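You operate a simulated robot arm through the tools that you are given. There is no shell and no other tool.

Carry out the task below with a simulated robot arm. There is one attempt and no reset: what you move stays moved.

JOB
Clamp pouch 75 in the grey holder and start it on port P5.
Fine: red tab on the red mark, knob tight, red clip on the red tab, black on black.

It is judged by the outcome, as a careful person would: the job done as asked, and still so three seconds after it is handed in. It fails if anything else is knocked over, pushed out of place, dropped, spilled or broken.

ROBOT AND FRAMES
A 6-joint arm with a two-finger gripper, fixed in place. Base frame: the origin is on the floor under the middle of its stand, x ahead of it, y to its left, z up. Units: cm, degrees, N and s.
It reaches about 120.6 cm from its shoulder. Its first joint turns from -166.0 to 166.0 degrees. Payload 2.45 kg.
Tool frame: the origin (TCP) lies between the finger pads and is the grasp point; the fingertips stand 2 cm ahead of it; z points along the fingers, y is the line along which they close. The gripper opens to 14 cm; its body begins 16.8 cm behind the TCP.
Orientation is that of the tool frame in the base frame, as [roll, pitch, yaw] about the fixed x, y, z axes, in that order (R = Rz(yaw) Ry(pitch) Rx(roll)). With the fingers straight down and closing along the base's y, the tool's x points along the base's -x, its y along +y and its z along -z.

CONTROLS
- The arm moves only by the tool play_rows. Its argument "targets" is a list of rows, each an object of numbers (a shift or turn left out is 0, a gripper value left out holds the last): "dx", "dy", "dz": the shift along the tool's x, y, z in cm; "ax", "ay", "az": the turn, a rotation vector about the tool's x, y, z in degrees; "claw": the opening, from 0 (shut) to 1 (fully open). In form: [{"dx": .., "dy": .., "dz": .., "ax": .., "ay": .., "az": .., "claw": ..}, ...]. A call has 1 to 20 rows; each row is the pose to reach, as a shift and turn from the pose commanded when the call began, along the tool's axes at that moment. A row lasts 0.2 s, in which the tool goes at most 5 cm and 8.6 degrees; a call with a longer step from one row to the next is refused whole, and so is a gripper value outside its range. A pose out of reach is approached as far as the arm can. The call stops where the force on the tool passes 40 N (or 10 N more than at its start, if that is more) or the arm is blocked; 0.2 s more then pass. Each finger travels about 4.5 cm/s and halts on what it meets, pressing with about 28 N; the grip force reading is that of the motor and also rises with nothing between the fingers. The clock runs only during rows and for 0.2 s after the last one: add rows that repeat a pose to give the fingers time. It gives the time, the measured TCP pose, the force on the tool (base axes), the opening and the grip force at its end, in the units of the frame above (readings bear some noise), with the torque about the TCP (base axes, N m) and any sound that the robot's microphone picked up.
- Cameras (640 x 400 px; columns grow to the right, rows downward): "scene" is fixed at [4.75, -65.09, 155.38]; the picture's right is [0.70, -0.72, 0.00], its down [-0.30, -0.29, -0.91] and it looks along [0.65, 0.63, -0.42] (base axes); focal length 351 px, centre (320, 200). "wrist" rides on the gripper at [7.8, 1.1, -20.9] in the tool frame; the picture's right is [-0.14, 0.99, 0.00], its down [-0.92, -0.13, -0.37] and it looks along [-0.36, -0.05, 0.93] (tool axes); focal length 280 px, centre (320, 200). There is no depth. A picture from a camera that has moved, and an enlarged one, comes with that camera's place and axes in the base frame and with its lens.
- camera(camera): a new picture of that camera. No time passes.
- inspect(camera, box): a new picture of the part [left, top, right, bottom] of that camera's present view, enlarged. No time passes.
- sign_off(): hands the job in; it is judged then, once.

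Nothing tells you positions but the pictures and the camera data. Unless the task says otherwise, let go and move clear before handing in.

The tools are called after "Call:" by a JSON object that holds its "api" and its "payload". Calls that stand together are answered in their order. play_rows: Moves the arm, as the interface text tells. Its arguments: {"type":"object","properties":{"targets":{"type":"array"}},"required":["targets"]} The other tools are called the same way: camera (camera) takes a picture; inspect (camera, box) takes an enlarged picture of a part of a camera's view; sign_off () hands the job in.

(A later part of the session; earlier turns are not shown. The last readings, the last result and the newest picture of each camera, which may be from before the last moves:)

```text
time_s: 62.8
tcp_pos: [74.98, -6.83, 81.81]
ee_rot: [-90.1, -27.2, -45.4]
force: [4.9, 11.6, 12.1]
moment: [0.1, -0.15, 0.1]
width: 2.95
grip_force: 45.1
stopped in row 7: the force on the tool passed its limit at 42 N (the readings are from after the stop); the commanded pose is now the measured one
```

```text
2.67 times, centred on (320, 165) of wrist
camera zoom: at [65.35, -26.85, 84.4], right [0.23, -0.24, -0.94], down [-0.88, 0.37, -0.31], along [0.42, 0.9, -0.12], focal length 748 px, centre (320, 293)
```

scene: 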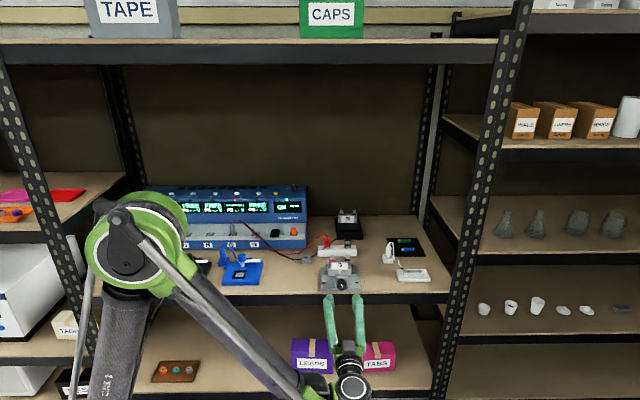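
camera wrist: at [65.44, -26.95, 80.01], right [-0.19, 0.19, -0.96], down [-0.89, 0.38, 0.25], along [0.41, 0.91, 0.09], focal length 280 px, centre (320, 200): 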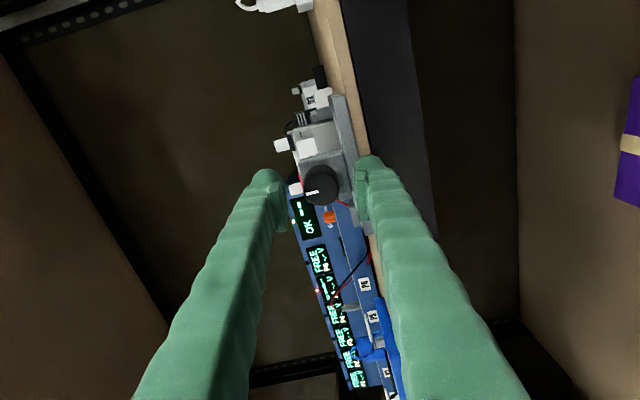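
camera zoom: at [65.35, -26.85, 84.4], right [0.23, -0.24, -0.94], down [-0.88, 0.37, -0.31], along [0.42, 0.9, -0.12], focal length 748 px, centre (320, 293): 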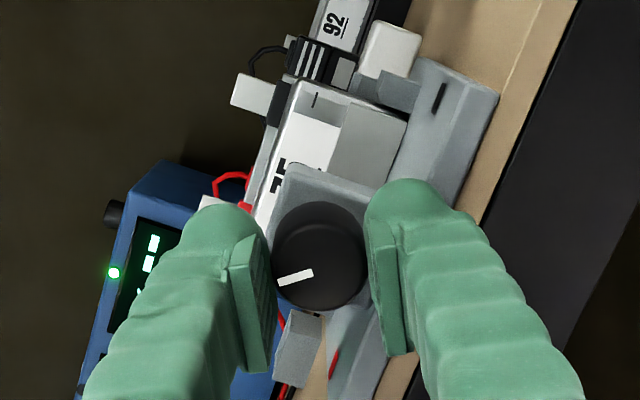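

One grip's worth (about 325°) is done, with the wrist near its roll limit. I'll look closely at the jaw-to-pouch gap before re-gripping.

Call:
{"api": "inspect", "payload": {"camera": "scene", "box": [325, 252, 360, 277]}}

Call:
{"api": "inspect", "payload": {"camera": "wrist", "box": [290, 90, 370, 160]}}

```text
16.00 times, centred on (342, 264) of scene
camera zoom: at [4.75, -65.09, 155.38], right [0.7, -0.72, 0.0], down [-0.3, -0.29, -0.91], along [0.65, 0.63, -0.42], focal length 5623 px, centre (-40, -832)
```

zoom: 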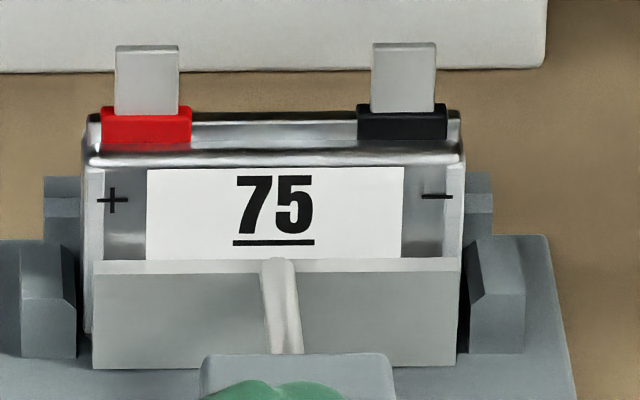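

```text
5.71 times, centred on (330, 125) of wrist
camera zoom: at [65.35, -26.85, 84.4], right [0.23, -0.24, -0.94], down [-0.88, 0.37, -0.31], along [0.42, 0.9, -0.12], focal length 1602 px, centre (263, 629)
```

zoom: 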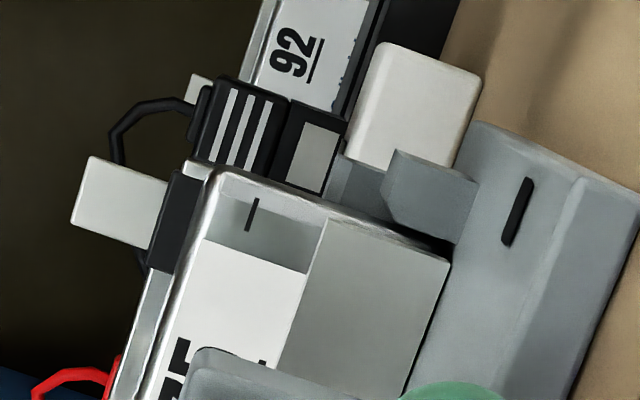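

I'll release the knob, back off, and roll the wrist back for a second grip.

Call:
{"api": "play_rows", "payload": {"targets": [{"claw": 0.3}, {"claw": 0.42}, {"claw": 0.42}, {"dz": -1.5, "claw": 0.42}, {"dz": -3.5}, {"dz": -5}, {"dz": -5}]}}

Call:
{"api": "play_rows", "payload": {"targets": [{"az": -8.5}, {"az": -17}, {"az": -25.5}, {"az": -34}, {"az": -42.5}, {"az": -51}, {"az": -59.5}, {"az": -68}, {"az": -76.5}, {"az": -85}, {"az": -93.5}, {"az": -102}, {"az": -110.5}, {"az": -119}, {"az": -127.5}, {"az": -136}, {"az": -144.5}, {"az": -153}, {"az": -153}]}}

Call:
{"api": "inspect", "payload": {"camera": "scene", "box": [310, 240, 370, 300]}}

Call:
{"api": "camera", "payload": {"camera": "wrist"}}

```text
time_s: 64.4
tcp_pos: [71.46, -10.57, 81.67]
ee_rot: [-90.1, -27.1, -45.4]
force: [0.7, 0.9, 0.4]
moment: [0.02, 0.02, -0.01]
width: 5.87
grip_force: 0.1
```

```text
time_s: 68.4
tcp_pos: [71.38, -10.34, 81.69]
ee_rot: [90.1, 0.2, 134.5]
force: [0.6, 0.8, -0.1]
moment: [0.01, 0.04, -0.04]
width: 5.86
grip_force: 0.0
```

```text
6.67 times, centred on (340, 270) of scene
camera zoom: at [4.75, -65.09, 155.38], right [0.7, -0.72, 0.0], down [-0.3, -0.29, -0.91], along [0.65, 0.63, -0.42], focal length 2343 px, centre (187, -267)
```

zoom: 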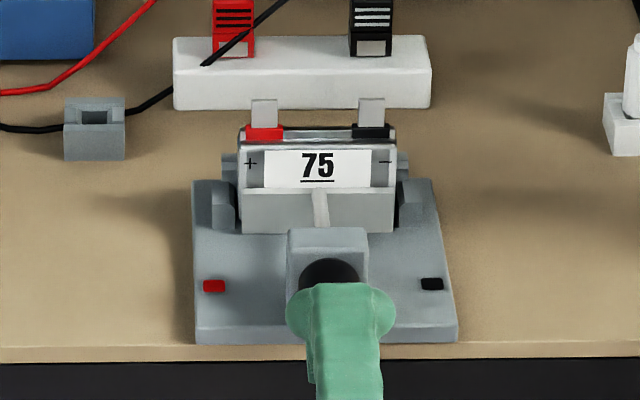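

```text
taken
camera wrist: at [51.09, -19.51, 82.82], right [0.1, -0.09, 0.99], down [0.38, -0.92, -0.12], along [0.92, 0.39, -0.05], focal length 280 px, centre (320, 200)
```

wrist: 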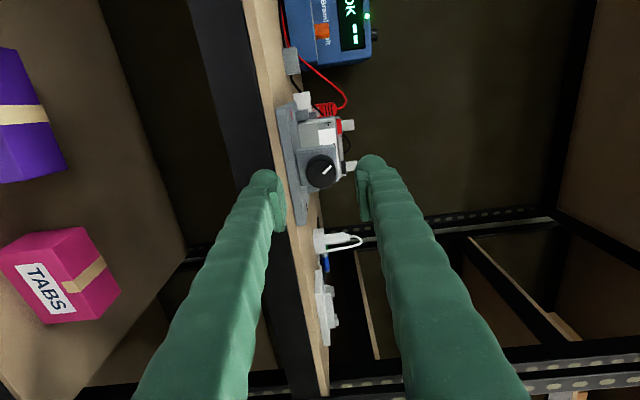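

Call:
{"api": "play_rows", "payload": {"targets": [{"az": -8.5}, {"az": -17}, {"az": -25.5}, {"az": -34}, {"az": -42.5}, {"az": -51}, {"az": -59.5}, {"az": -68}, {"az": -76.5}, {"az": -85}, {"az": -93.5}, {"az": -102}, {"az": -110.5}, {"az": -110.5}]}}

Call:
{"api": "inspect", "payload": {"camera": "wrist", "box": [240, 90, 400, 240]}}

Call:
{"api": "inspect", "payload": {"camera": "scene", "box": [310, 240, 370, 300]}}

```text
time_s: 71.4
tcp_pos: [71.5, -10.38, 81.65]
ee_rot: [-90.3, 69.2, -45.8]
force: [0.3, 0.6, -0.5]
moment: [0.03, 0.0, 0.0]
width: 5.9
grip_force: 0.0
```

```text
2.67 times, centred on (320, 165) of wrist
camera zoom: at [57.8, -26.35, 74.1], right [-0.68, 0.7, -0.22], down [-0.41, -0.11, 0.91], along [0.61, 0.71, 0.36], focal length 748 px, centre (320, 293)
```

zoom: 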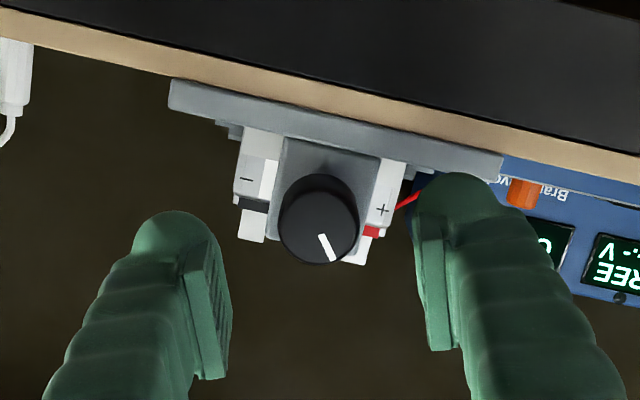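

```text
6.67 times, centred on (340, 270) of scene
camera zoom: at [4.75, -65.09, 155.38], right [0.7, -0.72, 0.0], down [-0.3, -0.29, -0.91], along [0.65, 0.63, -0.42], focal length 2343 px, centre (187, -267)
```

zoom: 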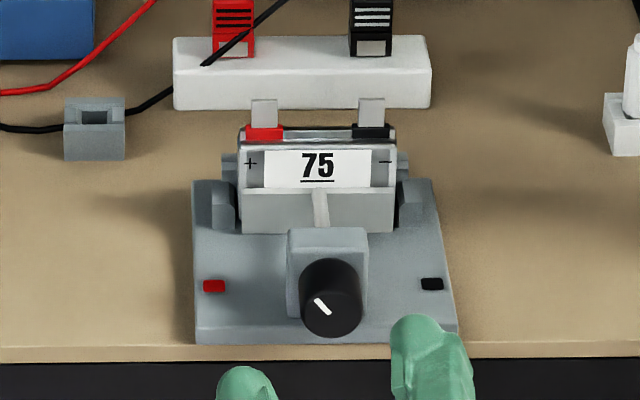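

Knob indicator reads about 325° from where it began. I'll advance again, centred better this time, and re-grip.

Call:
{"api": "play_rows", "payload": {"targets": [{"dx": -0.17, "dy": -0.1, "dz": 1.5}, {"dx": -0.17, "dy": -0.1, "dz": 3}, {"dx": -0.17, "dy": -0.1, "dz": 4.2}, {"dx": -0.17, "dy": -0.1, "dz": 4.9}, {"dx": -0.17, "dy": -0.1, "dz": 4.9, "claw": 0.3}, {"dx": -0.17, "dy": -0.1, "dz": 4.9, "claw": 0.2}, {"dx": -0.17, "dy": -0.1, "dz": 4.9, "claw": 0.1}, {"dx": -0.17, "dy": -0.1, "dz": 4.9, "claw": 0.1}]}}

```text
time_s: 73.2
tcp_pos: [75.01, -6.97, 81.82]
ee_rot: [-90.3, 69.4, -45.8]
force: [1.3, 1.3, -0.6]
moment: [0.0, 0.01, 0.02]
width: 2.97
grip_force: 43.8
```

Gripped with practically no side load. Continuing clockwise.

Call:
{"api": "play_rows", "payload": {"targets": [{"az": 4}, {"az": 8}, {"az": 12}, {"az": 16}, {"az": 20}, {"az": 25}, {"az": 30}, {"az": 35}, {"az": 40}]}}

Call:
{"api": "inspect", "payload": {"camera": "scene", "box": [325, 252, 360, 277]}}

```text
time_s: 75.2
tcp_pos: [74.91, -7.09, 81.81]
ee_rot: [90.5, 70.7, 135.1]
force: [2.3, 5.9, 0.2]
moment: [-0.42, -0.44, -0.01]
width: 2.98
grip_force: 44.4
```

```text
16.00 times, centred on (342, 264) of scene
camera zoom: at [4.75, -65.09, 155.38], right [0.7, -0.72, 0.0], down [-0.3, -0.29, -0.91], along [0.65, 0.63, -0.42], focal length 5623 px, centre (-40, -832)
```

zoom: 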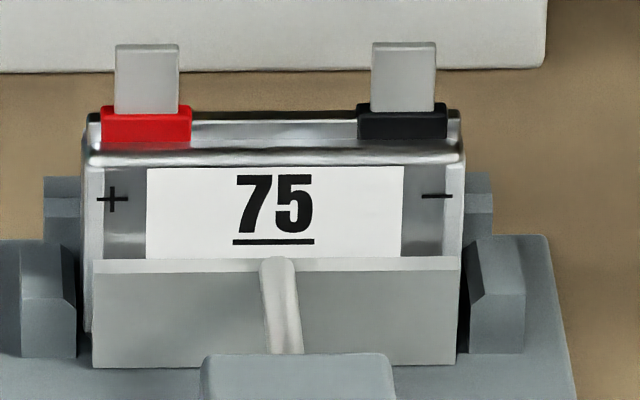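

A resisting torque of about 0.6 N·m about the knob axis has appeared, so the jaw is now bearing on the pouch. I'll tighten a bit more and check for slip.

Call:
{"api": "inspect", "payload": {"camera": "wrist", "box": [240, 90, 400, 240]}}

Call:
{"api": "play_rows", "payload": {"targets": [{"az": 3}, {"az": 6}, {"az": 9}, {"az": 12}, {"az": 15}]}}

Call:
{"api": "inspect", "payload": {"camera": "wrist", "box": [240, 90, 400, 240]}}

Call:
{"api": "inspect", "payload": {"camera": "scene", "box": [310, 240, 370, 300]}}

```text
2.67 times, centred on (320, 165) of wrist
camera zoom: at [57.51, -19.16, 74.88], right [-0.62, 0.63, 0.46], down [0.04, -0.56, 0.83], along [0.78, 0.53, 0.32], focal length 748 px, centre (320, 293)
```

zoom: 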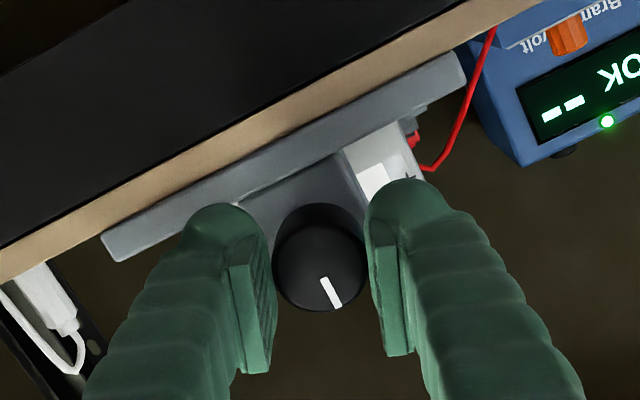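

```text
time_s: 76.4
tcp_pos: [74.94, -7.21, 81.82]
ee_rot: [90.3, 55.5, 134.6]
force: [-0.3, -9.8, -1.7]
moment: [-0.39, -0.35, -0.06]
width: 2.95
grip_force: 44.8
```

```text
2.67 times, centred on (320, 165) of wrist
camera zoom: at [56.29, -17.93, 76.07], right [-0.52, 0.53, 0.67], down [0.18, -0.7, 0.69], along [0.84, 0.47, 0.27], focal length 748 px, centre (320, 293)
```

zoom: 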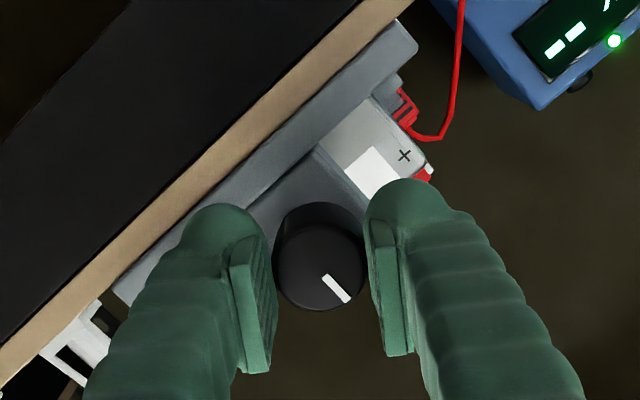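

```text
6.67 times, centred on (340, 270) of scene
camera zoom: at [4.75, -65.09, 155.38], right [0.7, -0.72, 0.0], down [-0.3, -0.29, -0.91], along [0.65, 0.63, -0.42], focal length 2343 px, centre (187, -267)
```

zoom: 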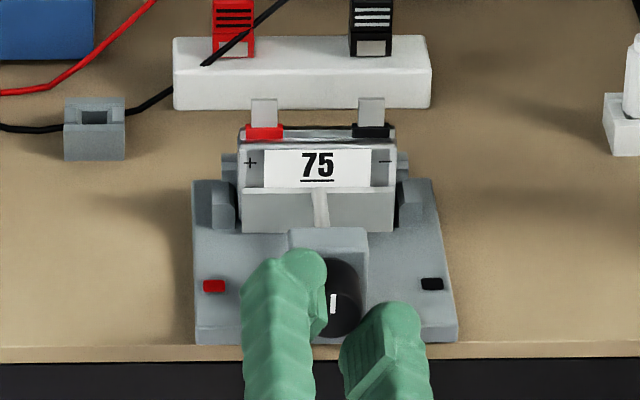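

The marker has shifted relative to the fingers, so the fingers are now slipping on a knob that no longer turns. I'll measure the indicator closely, push another 20°, and compare.

Call:
{"api": "inspect", "payload": {"camera": "scene", "box": [332, 270, 356, 294]}}

Call:
{"api": "play_rows", "payload": {"targets": [{"az": 3}, {"az": 6}, {"az": 9}, {"az": 12}, {"az": 15}, {"az": 18}, {"az": 21}]}}

Call:
{"api": "inspect", "payload": {"camera": "scene", "box": [332, 270, 356, 294]}}

Call:
{"api": "inspect", "payload": {"camera": "wrist", "box": [240, 90, 400, 240]}}

Call:
{"api": "inspect", "payload": {"camera": "scene", "box": [325, 252, 360, 277]}}

```text
16.00 times, centred on (344, 282) of scene
camera zoom: at [4.75, -65.09, 155.38], right [0.7, -0.72, 0.0], down [-0.3, -0.29, -0.91], along [0.65, 0.63, -0.42], focal length 5623 px, centre (-64, -1112)
```

zoom: 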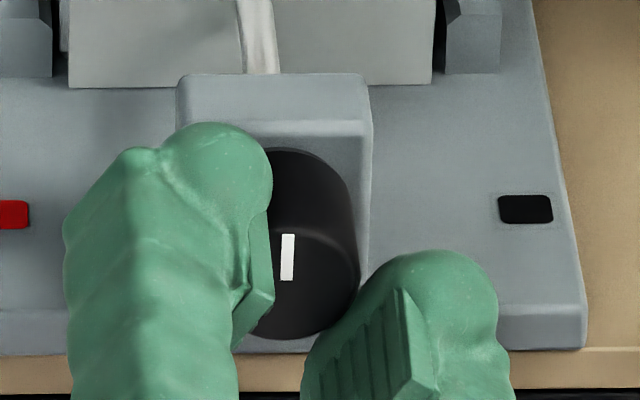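

```text
time_s: 78.0
tcp_pos: [75.06, -6.99, 81.86]
ee_rot: [90.2, 34.5, 134.6]
force: [8.2, -9.8, -8.5]
moment: [-0.41, -0.23, -0.1]
width: 2.95
grip_force: 45.2
```

```text
16.00 times, centred on (344, 282) of scene
camera zoom: at [4.75, -65.09, 155.38], right [0.7, -0.72, 0.0], down [-0.3, -0.29, -0.91], along [0.65, 0.63, -0.42], focal length 5623 px, centre (-64, -1112)
```

zoom: 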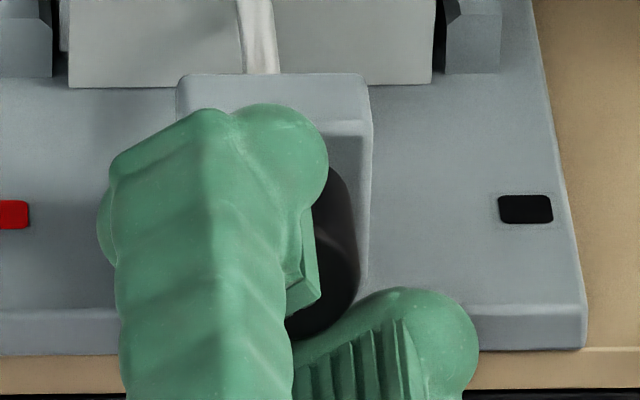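

```text
2.67 times, centred on (320, 165) of wrist
camera zoom: at [55.15, -16.72, 78.39], right [-0.31, 0.32, 0.89], down [0.32, -0.85, 0.42], along [0.89, 0.42, 0.16], focal length 748 px, centre (320, 293)
```

zoom: 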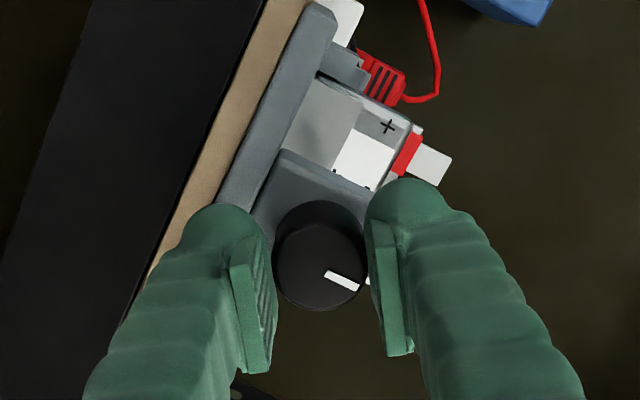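

```text
16.00 times, centred on (342, 264) of scene
camera zoom: at [4.75, -65.09, 155.38], right [0.7, -0.72, 0.0], down [-0.3, -0.29, -0.91], along [0.65, 0.63, -0.42], focal length 5623 px, centre (-40, -832)
```

zoom: 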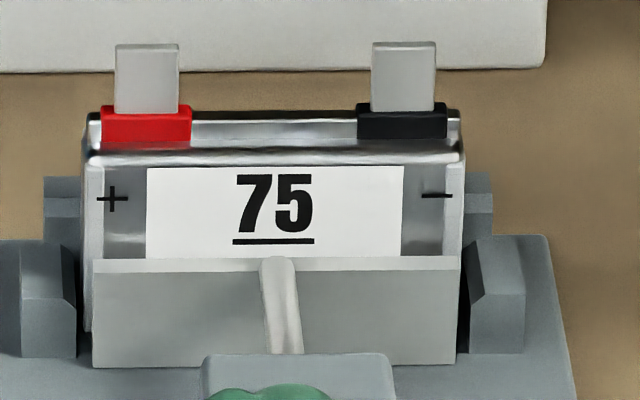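

The knob stayed put while the fingers slid, so it is at its tight stop. I'll re-seat the grip once and give one more firm turn to be sure.

Call:
{"api": "play_rows", "payload": {"targets": [{"claw": 0.3}, {"claw": 0.3}, {"claw": 0.2}, {"claw": 0.05}, {"claw": 0.0}, {"claw": 0.0}, {"claw": 0.0}]}}

Call:
{"api": "inspect", "payload": {"camera": "wrist", "box": [290, 160, 350, 210]}}

Call:
{"api": "play_rows", "payload": {"targets": [{"az": 3}, {"az": 6}, {"az": 9}, {"az": 12}, {"az": 15}, {"az": 18}]}}

Call:
{"api": "inspect", "payload": {"camera": "wrist", "box": [290, 160, 350, 210]}}

```text
time_s: 79.6
tcp_pos: [75.07, -7.16, 81.86]
ee_rot: [90.2, 34.6, 134.6]
force: [1.6, -0.4, -17.0]
moment: [-0.17, 0.15, 0.03]
width: 2.97
grip_force: 45.1
```

```text
8.00 times, centred on (320, 185) of wrist
camera zoom: at [55.14, -16.7, 78.38], right [-0.31, 0.32, 0.89], down [0.32, -0.85, 0.42], along [0.89, 0.42, 0.16], focal length 2243 px, centre (320, 320)
```

zoom: 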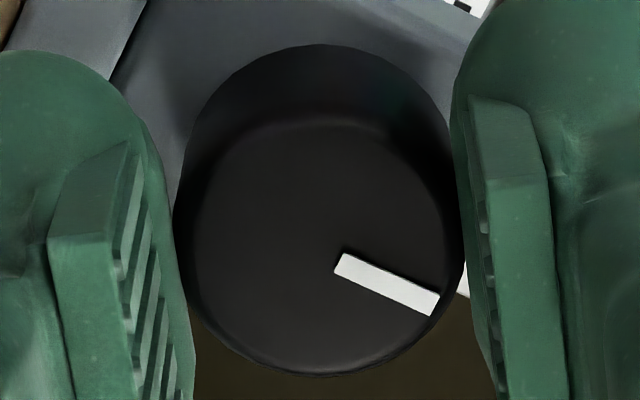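

```text
time_s: 81.0
tcp_pos: [74.92, -7.09, 81.87]
ee_rot: [90.2, 16.6, 134.5]
force: [9.3, -2.8, -11.0]
moment: [-0.31, -0.24, -0.11]
width: 2.93
grip_force: 44.9
```

```text
8.00 times, centred on (320, 185) of wrist
camera zoom: at [54.63, -16.22, 80.73], right [-0.1, 0.11, 0.99], down [0.38, -0.91, 0.14], along [0.92, 0.39, 0.05], focal length 2243 px, centre (320, 320)
```

zoom: 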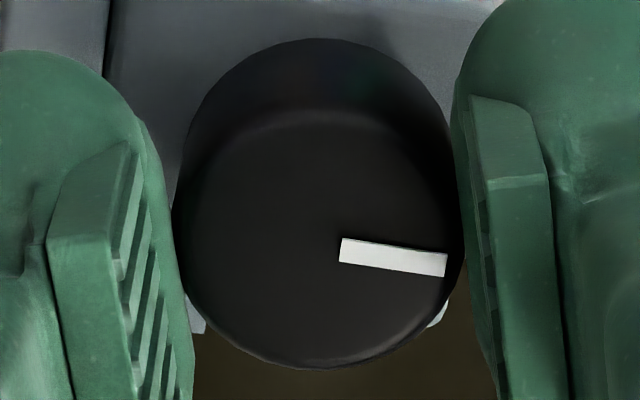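

The knob barely moves now (about 3° for an 18° twist), so it is tight. I'll release, back away, and return the gripper to pointing down.

Call:
{"api": "play_rows", "payload": {"targets": [{"claw": 0.25}, {"claw": 0.35}, {"claw": 0.42}, {"dz": -1.5, "claw": 0.42}, {"dz": -4}, {"dz": -7}, {"dz": -10, "az": 5}, {"dz": -13, "az": 11}, {"dz": -13, "az": 16.6}, {"dz": -13, "az": 16.6}]}}

Call:
{"api": "inspect", "payload": {"camera": "scene", "box": [310, 235, 370, 295]}}

```text
time_s: 83.2
tcp_pos: [65.51, -16.3, 81.95]
ee_rot: [90.1, 0.0, 134.5]
force: [0.1, -0.1, 0.6]
moment: [-0.01, 0.0, 0.01]
width: 5.88
grip_force: 0.1
```

```text
6.67 times, centred on (340, 265) of scene
camera zoom: at [4.75, -65.09, 155.38], right [0.7, -0.72, 0.0], down [-0.3, -0.29, -0.91], along [0.65, 0.63, -0.42], focal length 2343 px, centre (187, -233)
```

zoom: 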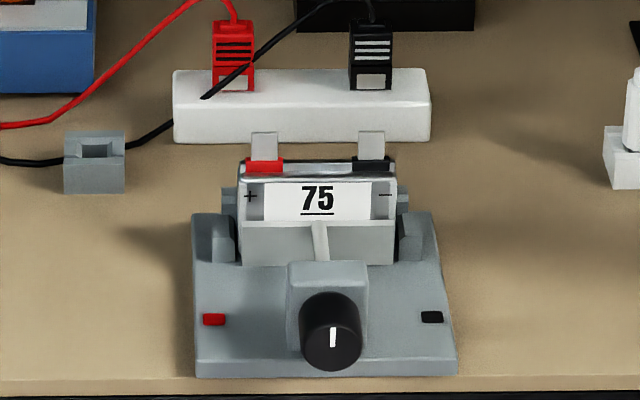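

Call:
{"api": "play_rows", "payload": {"targets": [{"dy": 4.5}, {"dy": 9}, {"dy": 13.5}, {"dy": 18}, {"dy": 20}, {"dy": 20}]}}

Call:
{"api": "play_rows", "payload": {"targets": [{"ax": 8}, {"ax": 16}, {"ax": 24}, {"ax": 32}, {"ax": 40}, {"ax": 48}, {"ax": 56}, {"ax": 64}, {"ax": 72}, {"ax": 80}, {"ax": 86}, {"ax": 90}, {"ax": 90}]}}

Call:
{"api": "camera", "payload": {"camera": "scene"}}

```text
time_s: 84.6
tcp_pos: [65.94, -15.92, 102.2]
ee_rot: [90.2, 0.0, 134.5]
force: [1.4, -0.8, -0.4]
moment: [-0.05, 0.03, 0.0]
width: 5.89
grip_force: 0.2
```

```text
time_s: 87.4
tcp_pos: [65.74, -16.23, 102.04]
ee_rot: [-179.8, 0.0, 134.5]
force: [0.2, -0.2, -0.3]
moment: [0.03, 0.02, 0.03]
width: 5.89
grip_force: 0.0
```

```text
taken
```

scene: 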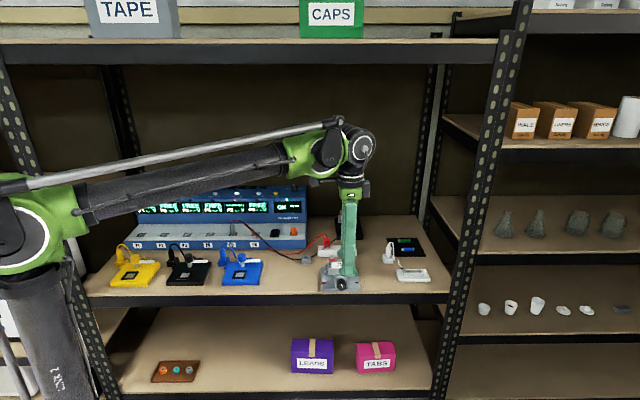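

The gripper is pointing down again. Next are the clips: I'll move over the red one on the white block, staying high.

Call:
{"api": "play_rows", "payload": {"targets": [{"dy": 3, "dx": 0.4}, {"dy": 7, "dx": 0.9}, {"dy": 11, "dx": 1.4}, {"dy": 15, "dx": 1.9}, {"dy": 19, "dx": 2.4}, {"dy": 23, "dx": 2.9}, {"dy": 27, "dx": 3.3}, {"dy": 31, "dx": 3.7}, {"dy": 35, "dx": 4.1}, {"dy": 38.6, "dx": 4.47}, {"dy": 38.6, "dx": 4.47, "claw": 0.42}]}}

Call:
{"api": "camera", "payload": {"camera": "wrist"}}

Call:
{"api": "inspect", "payload": {"camera": "wrist", "box": [270, 100, 390, 240]}}

Call:
{"api": "inspect", "payload": {"camera": "scene", "box": [300, 200, 370, 260]}}

Call:
{"api": "inspect", "payload": {"camera": "wrist", "box": [180, 80, 290, 220]}}

```text
time_s: 89.8
tcp_pos: [90.28, 14.3, 101.48]
ee_rot: [-179.9, 0.0, 134.5]
force: [0.3, 0.4, 0.1]
moment: [-0.04, -0.01, -0.03]
width: 5.91
grip_force: 0.1
```

```text
taken
camera wrist: at [85.56, 20.63, 122.48], right [0.8, 0.6, 0.0], down [0.55, -0.75, 0.37], along [0.22, -0.3, -0.93], focal length 280 px, centre (320, 200)
```

wrist: 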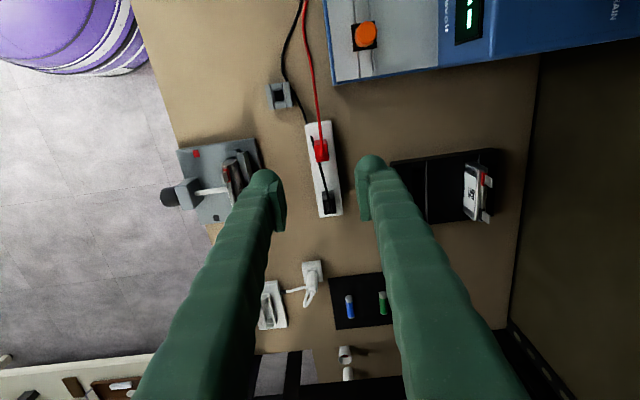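

```text
2.86 times, centred on (330, 170) of wrist
camera zoom: at [85.56, 20.63, 122.48], right [0.8, 0.6, 0.0], down [0.55, -0.75, 0.37], along [0.22, -0.3, -0.93], focal length 801 px, centre (291, 286)
```

zoom: 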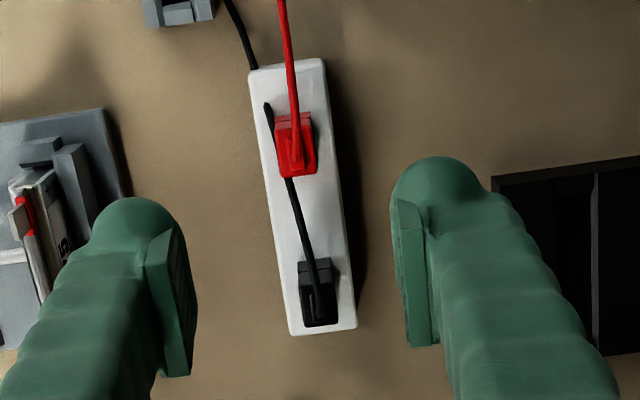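

```text
6.67 times, centred on (335, 230) of scene
camera zoom: at [4.75, -65.09, 155.38], right [0.7, -0.72, 0.0], down [-0.3, -0.29, -0.91], along [0.65, 0.63, -0.42], focal length 2343 px, centre (220, 0)
```

zoom: 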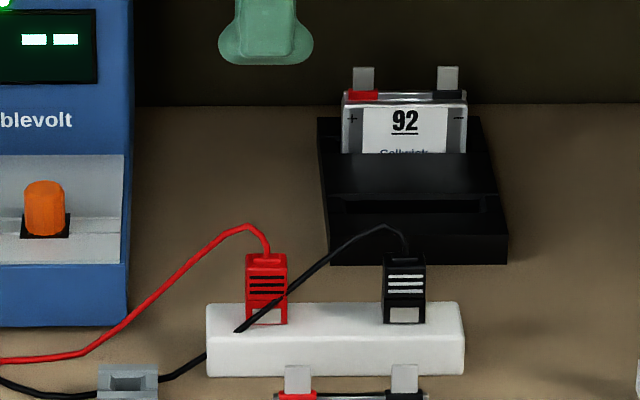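

```text
2.86 times, centred on (235, 150) of wrist
camera zoom: at [85.56, 20.63, 122.48], right [0.8, 0.6, 0.0], down [0.55, -0.75, 0.37], along [0.22, -0.3, -0.93], focal length 801 px, centre (563, 343)
```

zoom: 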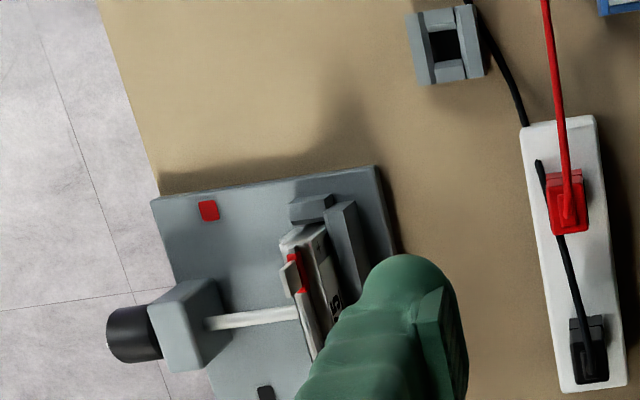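

From above I place the red clip near F 75.05, R 52.75 and the black near F 75.1, R 60.5, each about 1.6 cm deep with ribbed front and back faces. The black wire lies across the red clip, so I'll take the black clip first.

Call:
{"api": "play_rows", "payload": {"targets": [{"dx": -2, "dy": 0.1, "dz": 1.5}, {"dx": -4, "dy": 0.2, "dz": 3}, {"dx": -6, "dy": 0.3, "dz": 5}, {"dx": -7.9, "dy": 0.4, "dz": 7}, {"dx": -7.9, "dy": 0.4, "dz": 9}, {"dx": -7.9, "dy": 0.4, "dz": 9}]}}

Call:
{"api": "camera", "payload": {"camera": "wrist"}}

Call:
{"api": "inspect", "payload": {"camera": "wrist", "box": [270, 90, 370, 230]}}

Call:
{"api": "inspect", "payload": {"camera": "scene", "box": [310, 200, 370, 260]}}

```text
time_s: 91.2
tcp_pos: [95.9, 8.97, 92.92]
ee_rot: [-179.9, 0.0, 134.5]
force: [0.6, -0.3, 0.7]
moment: [0.03, -0.02, 0.0]
width: 5.88
grip_force: 0.1
```

```text
taken
camera wrist: at [91.27, 15.3, 113.82], right [0.8, 0.6, 0.0], down [0.55, -0.75, 0.37], along [0.22, -0.3, -0.93], focal length 280 px, centre (320, 200)
```

wrist: 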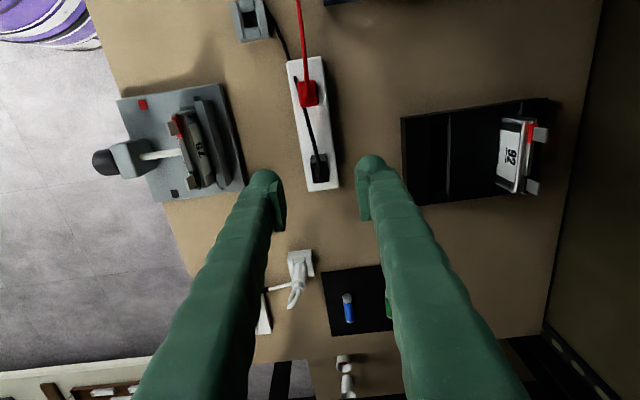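

```text
2.86 times, centred on (320, 160) of wrist
camera zoom: at [91.27, 15.3, 113.82], right [0.8, 0.6, 0.0], down [0.55, -0.75, 0.37], along [0.22, -0.3, -0.93], focal length 801 px, centre (320, 314)
```

zoom: 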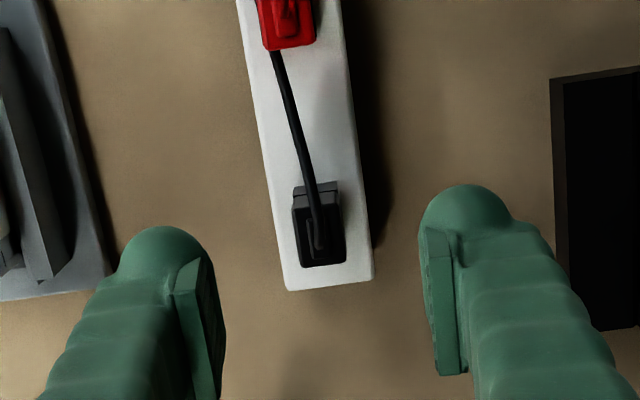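

```text
6.67 times, centred on (340, 230) of scene
camera zoom: at [4.75, -65.09, 155.38], right [0.7, -0.72, 0.0], down [-0.3, -0.29, -0.91], along [0.65, 0.63, -0.42], focal length 2343 px, centre (187, 0)
```

zoom: 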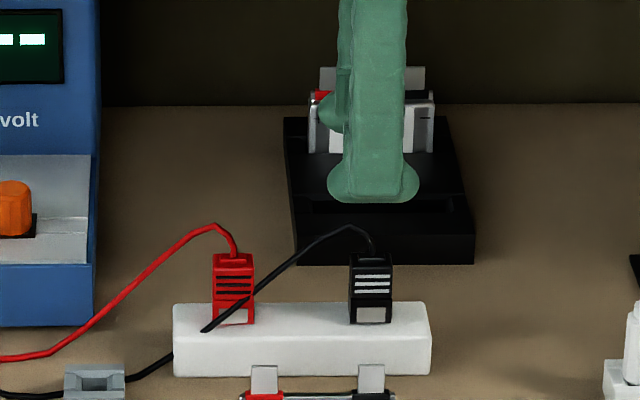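

The black clip is centred front-to-back between the fingers; I'll shift 0.3 cm right and go down so the pads meet the ribbed faces.

Call:
{"api": "play_rows", "payload": {"targets": [{"dx": -0.15, "dz": 1.5}, {"dx": -0.28, "dz": 3}, {"dx": -0.28, "dz": 4.5}, {"dx": -0.28, "dz": 6}, {"dx": -0.28, "dz": 7.2}, {"dx": -0.28, "dz": 8.3}, {"dx": -0.28, "dz": 9.3}, {"dx": -0.28, "dz": 9.3}]}}

Call:
{"api": "inspect", "payload": {"camera": "wrist", "box": [260, 90, 390, 230]}}

Call:
{"api": "inspect", "payload": {"camera": "scene", "box": [310, 200, 370, 260]}}

```text
time_s: 93.0
tcp_pos: [96.11, 8.62, 83.46]
ee_rot: [-180.0, -0.1, 134.5]
force: [-0.2, -1.3, 0.7]
moment: [0.01, -0.02, 0.03]
width: 5.85
grip_force: 0.0
```

```text
2.86 times, centred on (325, 160) of wrist
camera zoom: at [91.52, 15.06, 104.35], right [0.8, 0.6, 0.0], down [0.55, -0.75, 0.37], along [0.22, -0.3, -0.93], focal length 801 px, centre (306, 314)
```

zoom: 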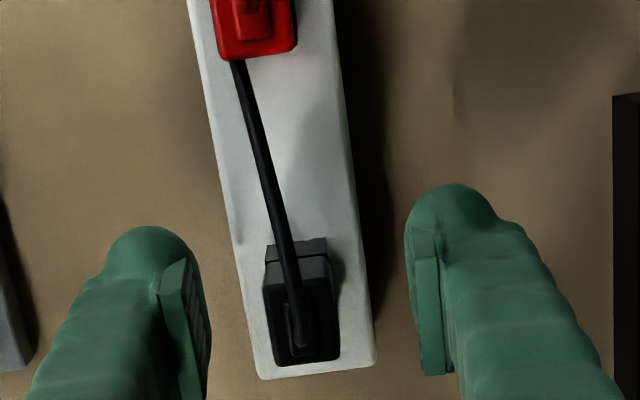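

```text
6.67 times, centred on (340, 230) of scene
camera zoom: at [4.75, -65.09, 155.38], right [0.7, -0.72, 0.0], down [-0.3, -0.29, -0.91], along [0.65, 0.63, -0.42], focal length 2343 px, centre (187, 0)
```

zoom: 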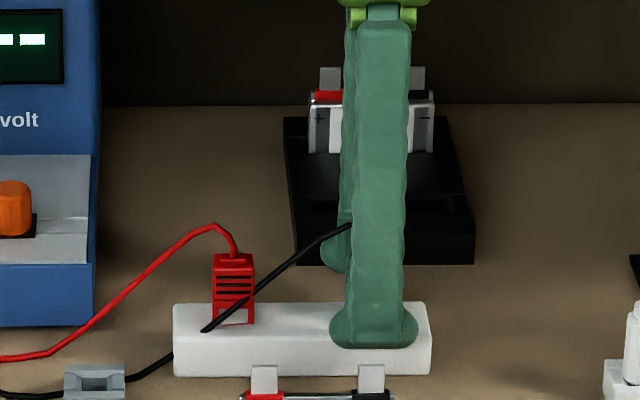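

The pads are lined up with the black clip, just above the block. Closing on it now.

Call:
{"api": "play_rows", "payload": {"targets": [{"dx": 0.15}, {"dx": 0.15, "claw": 0.3}, {"dx": 0.15, "claw": 0.2}, {"dx": 0.15, "claw": 0.1}, {"dx": 0.15, "claw": 0.04}, {"dx": 0.15, "claw": 0.04}, {"dx": 0.15, "claw": 0.04}]}}

Call:
{"api": "inspect", "payload": {"camera": "wrist", "box": [260, 90, 390, 230]}}

Call:
{"api": "inspect", "payload": {"camera": "scene", "box": [310, 200, 370, 260]}}

```text
time_s: 94.6
tcp_pos: [96.05, 8.63, 83.44]
ee_rot: [-179.8, 0.1, 134.5]
force: [-0.4, 0.2, -0.1]
moment: [0.01, -0.01, -0.01]
width: 1.66
grip_force: 28.2
```

```text
2.86 times, centred on (325, 160) of wrist
camera zoom: at [91.34, 15.12, 104.36], right [0.8, 0.6, 0.0], down [0.55, -0.75, 0.37], along [0.22, -0.3, -0.93], focal length 801 px, centre (306, 314)
```

zoom: 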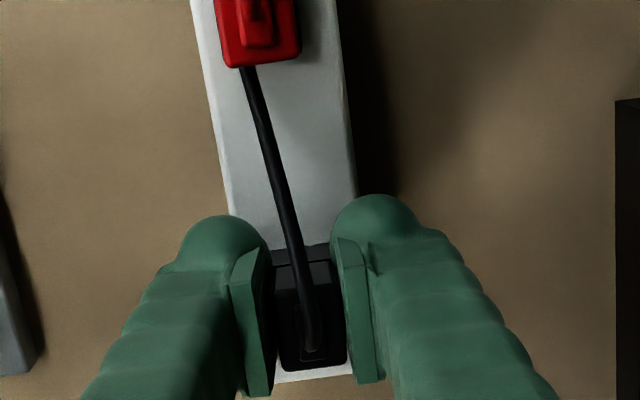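

```text
6.67 times, centred on (340, 230) of scene
camera zoom: at [4.75, -65.09, 155.38], right [0.7, -0.72, 0.0], down [-0.3, -0.29, -0.91], along [0.65, 0.63, -0.42], focal length 2343 px, centre (187, 0)
```

zoom: 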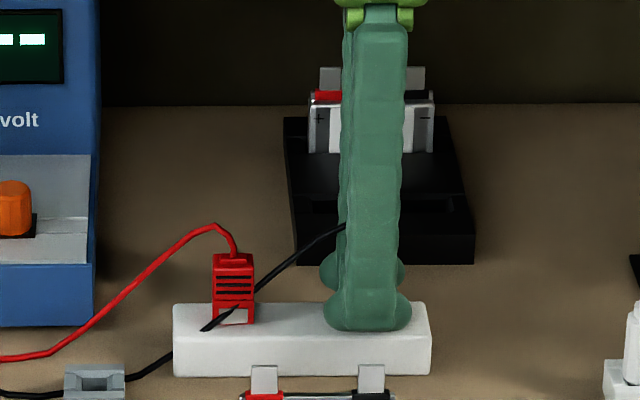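

The black clip is held (1.66 cm, 28 N). Lifting it off the block slowly.

Call:
{"api": "play_rows", "payload": {"targets": [{"dz": -0.6}, {"dz": -1.3}, {"dz": -2.2}, {"dz": -3.5}, {"dz": -5}, {"dz": -7}, {"dz": -9}, {"dz": -11}, {"dz": -11}]}}

Call:
{"api": "inspect", "payload": {"camera": "wrist", "box": [240, 80, 390, 230]}}

Call:
{"api": "inspect", "payload": {"camera": "scene", "box": [310, 190, 370, 260]}}

Call:
{"api": "camera", "payload": {"camera": "scene"}}

```text
time_s: 96.6
tcp_pos: [96.11, 8.62, 94.4]
ee_rot: [-179.9, 0.0, 134.5]
force: [-1.5, -0.5, 0.2]
moment: [0.03, 0.0, -0.03]
width: 1.67
grip_force: 27.8
```

```text
2.67 times, centred on (315, 155) of wrist
camera zoom: at [91.48, 15.05, 115.31], right [0.8, 0.6, 0.0], down [0.55, -0.75, 0.37], along [0.22, -0.3, -0.93], focal length 748 px, centre (333, 320)
```

zoom: 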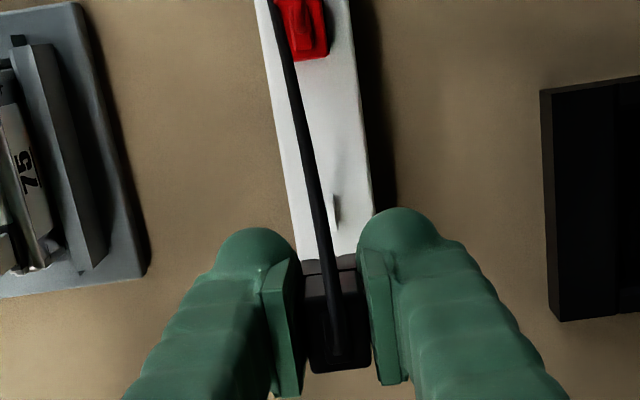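

```text
5.71 times, centred on (340, 225) of scene
camera zoom: at [4.75, -65.09, 155.38], right [0.7, -0.72, 0.0], down [-0.3, -0.29, -0.91], along [0.65, 0.63, -0.42], focal length 2008 px, centre (206, 57)
```

zoom: 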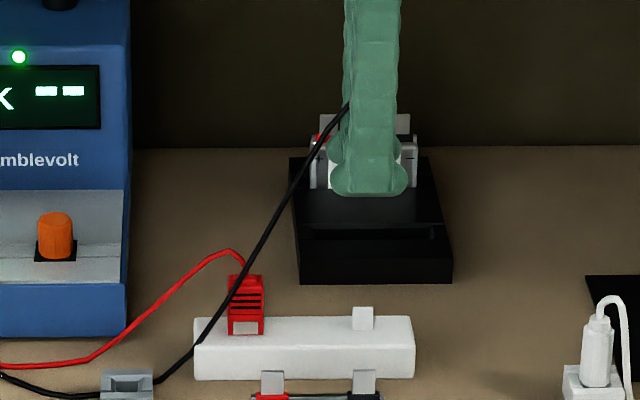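

```text
taken
```

scene: 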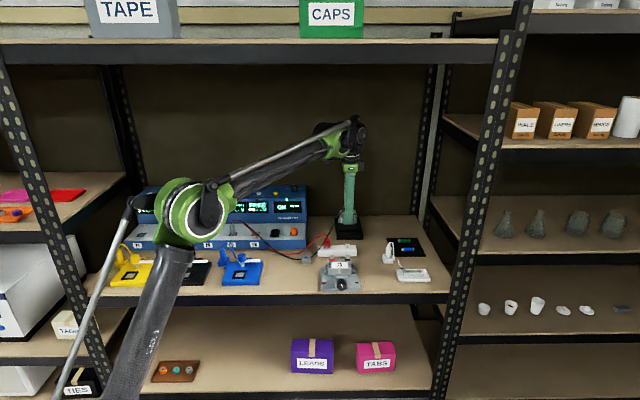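

The block's bare parking tab is now visible, which is the same size as a pouch tab. I'll record exactly where it appears in the wrist view; placing the pouch tab at that same spot will align the clip.

Call:
{"api": "inspect", "payload": {"camera": "wrist", "box": [295, 135, 345, 175]}}

Call:
{"api": "inspect", "payload": {"camera": "wrist", "box": [300, 170, 350, 225]}}

```text
10.00 times, centred on (320, 155) of wrist
camera zoom: at [91.48, 15.05, 115.31], right [0.8, 0.6, 0.0], down [0.55, -0.75, 0.37], along [0.22, -0.3, -0.93], focal length 2804 px, centre (320, 650)
```

zoom: 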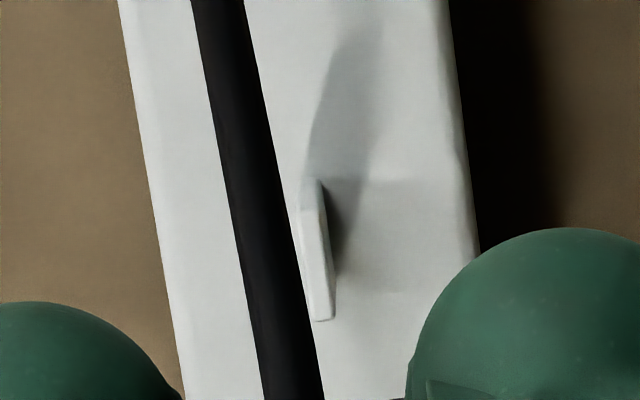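

```text
7.27 times, centred on (325, 198) of wrist
camera zoom: at [91.48, 15.05, 115.31], right [0.8, 0.6, 0.0], down [0.55, -0.75, 0.37], along [0.22, -0.3, -0.93], focal length 2039 px, centre (284, 218)
```

zoom: 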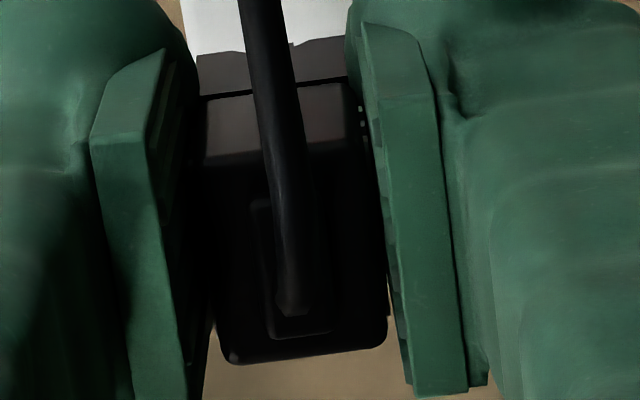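

Call:
{"api": "play_rows", "payload": {"targets": [{"dx": 0.2, "dy": -2, "dz": -1.5}, {"dx": 0.4, "dy": -4.5, "dz": -3}, {"dx": 0.6, "dy": -7, "dz": -4}, {"dx": 0.8, "dy": -9.5, "dz": -4.05}, {"dx": 0.95, "dy": -12, "dz": -4.05}, {"dx": 1.05, "dy": -13.5, "dz": -4.05}, {"dx": 1.05, "dy": -13.5, "dz": -4.05}]}}

Call:
{"api": "camera", "payload": {"camera": "wrist"}}

Call:
{"api": "inspect", "payload": {"camera": "wrist", "box": [295, 135, 345, 175]}}

Call:
{"api": "inspect", "payload": {"camera": "scene", "box": [310, 210, 370, 280]}}

```text
time_s: 98.2
tcp_pos: [85.62, -0.06, 98.63]
ee_rot: [-179.9, 0.1, 134.5]
force: [0.1, 0.8, -1.4]
moment: [-0.01, 0.0, -0.02]
width: 1.62
grip_force: 28.3
```

```text
taken
camera wrist: at [80.96, 6.36, 119.55], right [0.8, 0.6, 0.0], down [0.55, -0.75, 0.37], along [0.22, -0.3, -0.93], focal length 280 px, centre (320, 200)
```

wrist: 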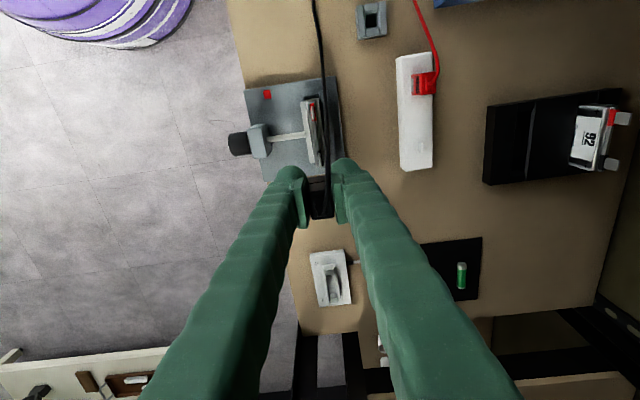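

```text
10.00 times, centred on (320, 155) of wrist
camera zoom: at [80.96, 6.36, 119.55], right [0.8, 0.6, 0.0], down [0.55, -0.75, 0.37], along [0.22, -0.3, -0.93], focal length 2804 px, centre (320, 650)
```

zoom: 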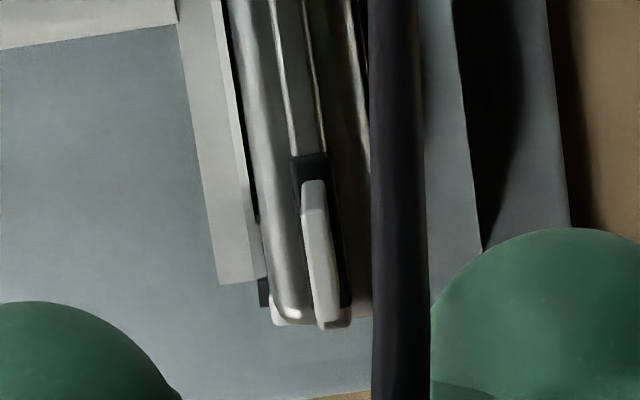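

```text
5.71 times, centred on (340, 245) of scene
camera zoom: at [4.75, -65.09, 155.38], right [0.7, -0.72, 0.0], down [-0.3, -0.29, -0.91], along [0.65, 0.63, -0.42], focal length 2008 px, centre (206, -57)
```

zoom: 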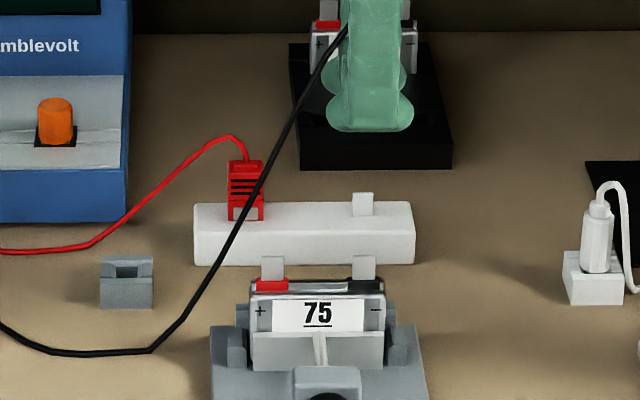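

The pouch's black tab appears within a millimetre of the reference spot. I'll make a tiny correction and lower the clip to just above the tab.

Call:
{"api": "play_rows", "payload": {"targets": [{"dx": -0.05, "dy": 0.03, "dz": 1.5}, {"dx": -0.05, "dy": 0.03, "dz": 3}, {"dx": -0.05, "dy": 0.03, "dz": 4.5}, {"dx": -0.05, "dy": 0.03, "dz": 6}, {"dx": -0.05, "dy": 0.03, "dz": 7.5}, {"dx": -0.05, "dy": 0.03, "dz": 8.6}, {"dx": -0.05, "dy": 0.03, "dz": 8.6}]}}

Call:
{"api": "inspect", "payload": {"camera": "scene", "box": [315, 230, 375, 285]}}

Call:
{"api": "inspect", "payload": {"camera": "wrist", "box": [280, 110, 360, 230]}}

```text
time_s: 99.8
tcp_pos: [85.89, 0.07, 89.94]
ee_rot: [-179.9, 0.0, 134.5]
force: [0.3, 0.5, -1.1]
moment: [0.01, -0.01, 0.0]
width: 1.66
grip_force: 28.2
```

```text
7.27 times, centred on (345, 258) of scene
camera zoom: at [4.75, -65.09, 155.38], right [0.7, -0.72, 0.0], down [-0.3, -0.29, -0.91], along [0.65, 0.63, -0.42], focal length 2556 px, centre (138, -218)
```

zoom: 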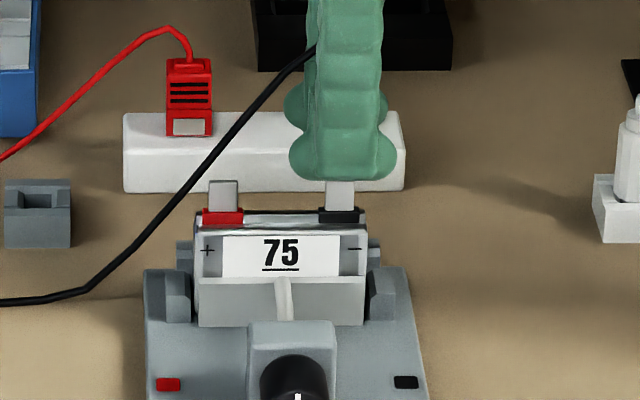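

```text
3.33 times, centred on (320, 170) of wrist
camera zoom: at [81.22, 6.45, 110.9], right [0.8, 0.6, 0.0], down [0.55, -0.75, 0.37], along [0.22, -0.3, -0.93], focal length 935 px, centre (320, 300)
```

zoom: 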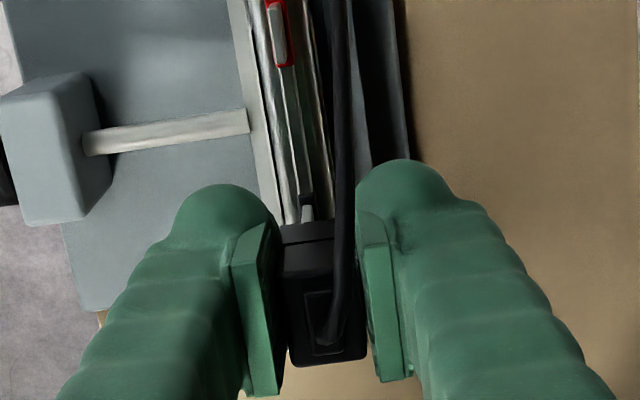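

Call:
{"api": "play_rows", "payload": {"targets": [{"dz": 0.25}, {"dz": 0.5}, {"dz": 0.75}, {"dz": 1.0}]}}

Call:
{"api": "inspect", "payload": {"camera": "wrist", "box": [295, 135, 345, 205]}}

```text
time_s: 100.8
tcp_pos: [85.71, -0.09, 88.92]
ee_rot: [-179.8, 0.0, 134.4]
force: [-0.6, -0.2, -0.2]
moment: [-0.01, -0.01, -0.03]
width: 1.66
grip_force: 28.4
```

```text
5.71 times, centred on (320, 170) of wrist
camera zoom: at [81.11, 6.35, 109.86], right [0.8, 0.6, 0.0], down [0.55, -0.75, 0.37], along [0.22, -0.3, -0.93], focal length 1602 px, centre (320, 371)
```

zoom: 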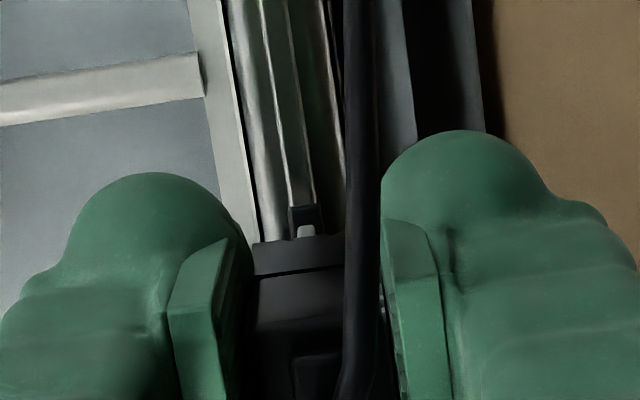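

Call:
{"api": "play_rows", "payload": {"targets": [{"dz": 0.2}, {"dz": 0.4}, {"dz": 0.6}, {"dz": 0.8}]}}

```text
time_s: 101.8
tcp_pos: [85.75, -0.09, 88.25]
ee_rot: [-179.8, -0.1, 134.6]
force: [-2.5, 2.8, 3.5]
moment: [0.04, 0.06, 0.04]
width: 1.65
grip_force: 28.1
```

Call:
{"api": "play_rows", "payload": {"targets": [{"dz": 0.15}, {"dz": 0.3}, {"dz": 0.45}]}}

Call:
{"api": "inspect", "payload": {"camera": "wrist", "box": [295, 135, 345, 205]}}

Call:
{"api": "inspect", "payload": {"camera": "scene", "box": [320, 235, 370, 280]}}

```text
time_s: 102.6
tcp_pos: [85.63, -0.05, 87.78]
ee_rot: [-179.9, 0.0, 134.5]
force: [0.2, 2.1, 0.2]
moment: [0.05, 0.0, 0.0]
width: 1.64
grip_force: 28.4
```

```text
5.71 times, centred on (320, 170) of wrist
camera zoom: at [81.0, 6.26, 108.67], right [0.8, 0.6, 0.0], down [0.55, -0.75, 0.37], along [0.22, -0.3, -0.93], focal length 1602 px, centre (320, 371)
```

zoom: 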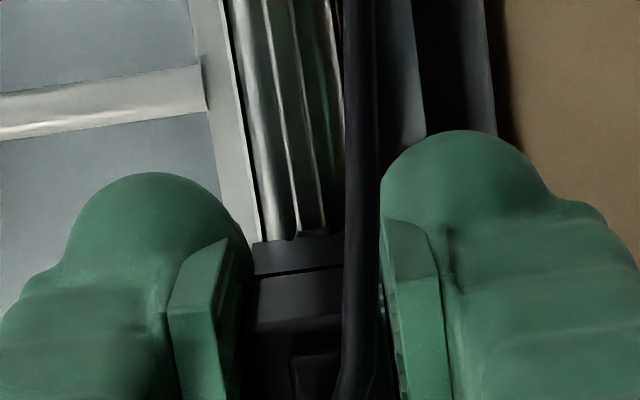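

```text
8.89 times, centred on (345, 258) of scene
camera zoom: at [4.75, -65.09, 155.38], right [0.7, -0.72, 0.0], down [-0.3, -0.29, -0.91], along [0.65, 0.63, -0.42], focal length 3124 px, centre (98, -311)
```

zoom: 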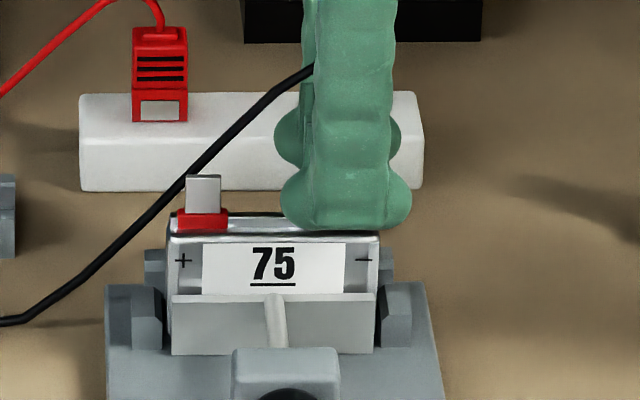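

Call:
{"api": "play_rows", "payload": {"targets": [{"dz": 0.1}, {"dz": 0.2}, {"dz": 0.3}]}}

```text
time_s: 103.4
tcp_pos: [85.64, -0.14, 87.53]
ee_rot: [-179.9, -0.1, 134.5]
force: [-3.8, 1.9, 1.4]
moment: [0.01, 0.09, -0.02]
width: 1.63
grip_force: 27.7
```

Call:
{"api": "play_rows", "payload": {"targets": [{"dz": 0.1}, {"dz": 0.2}]}}

```text
time_s: 104.0
tcp_pos: [85.72, -0.06, 87.41]
ee_rot: [-179.9, 0.1, 134.4]
force: [1.5, -1.4, 18.7]
moment: [-0.05, -0.03, -0.03]
width: 1.61
grip_force: 28.3
```

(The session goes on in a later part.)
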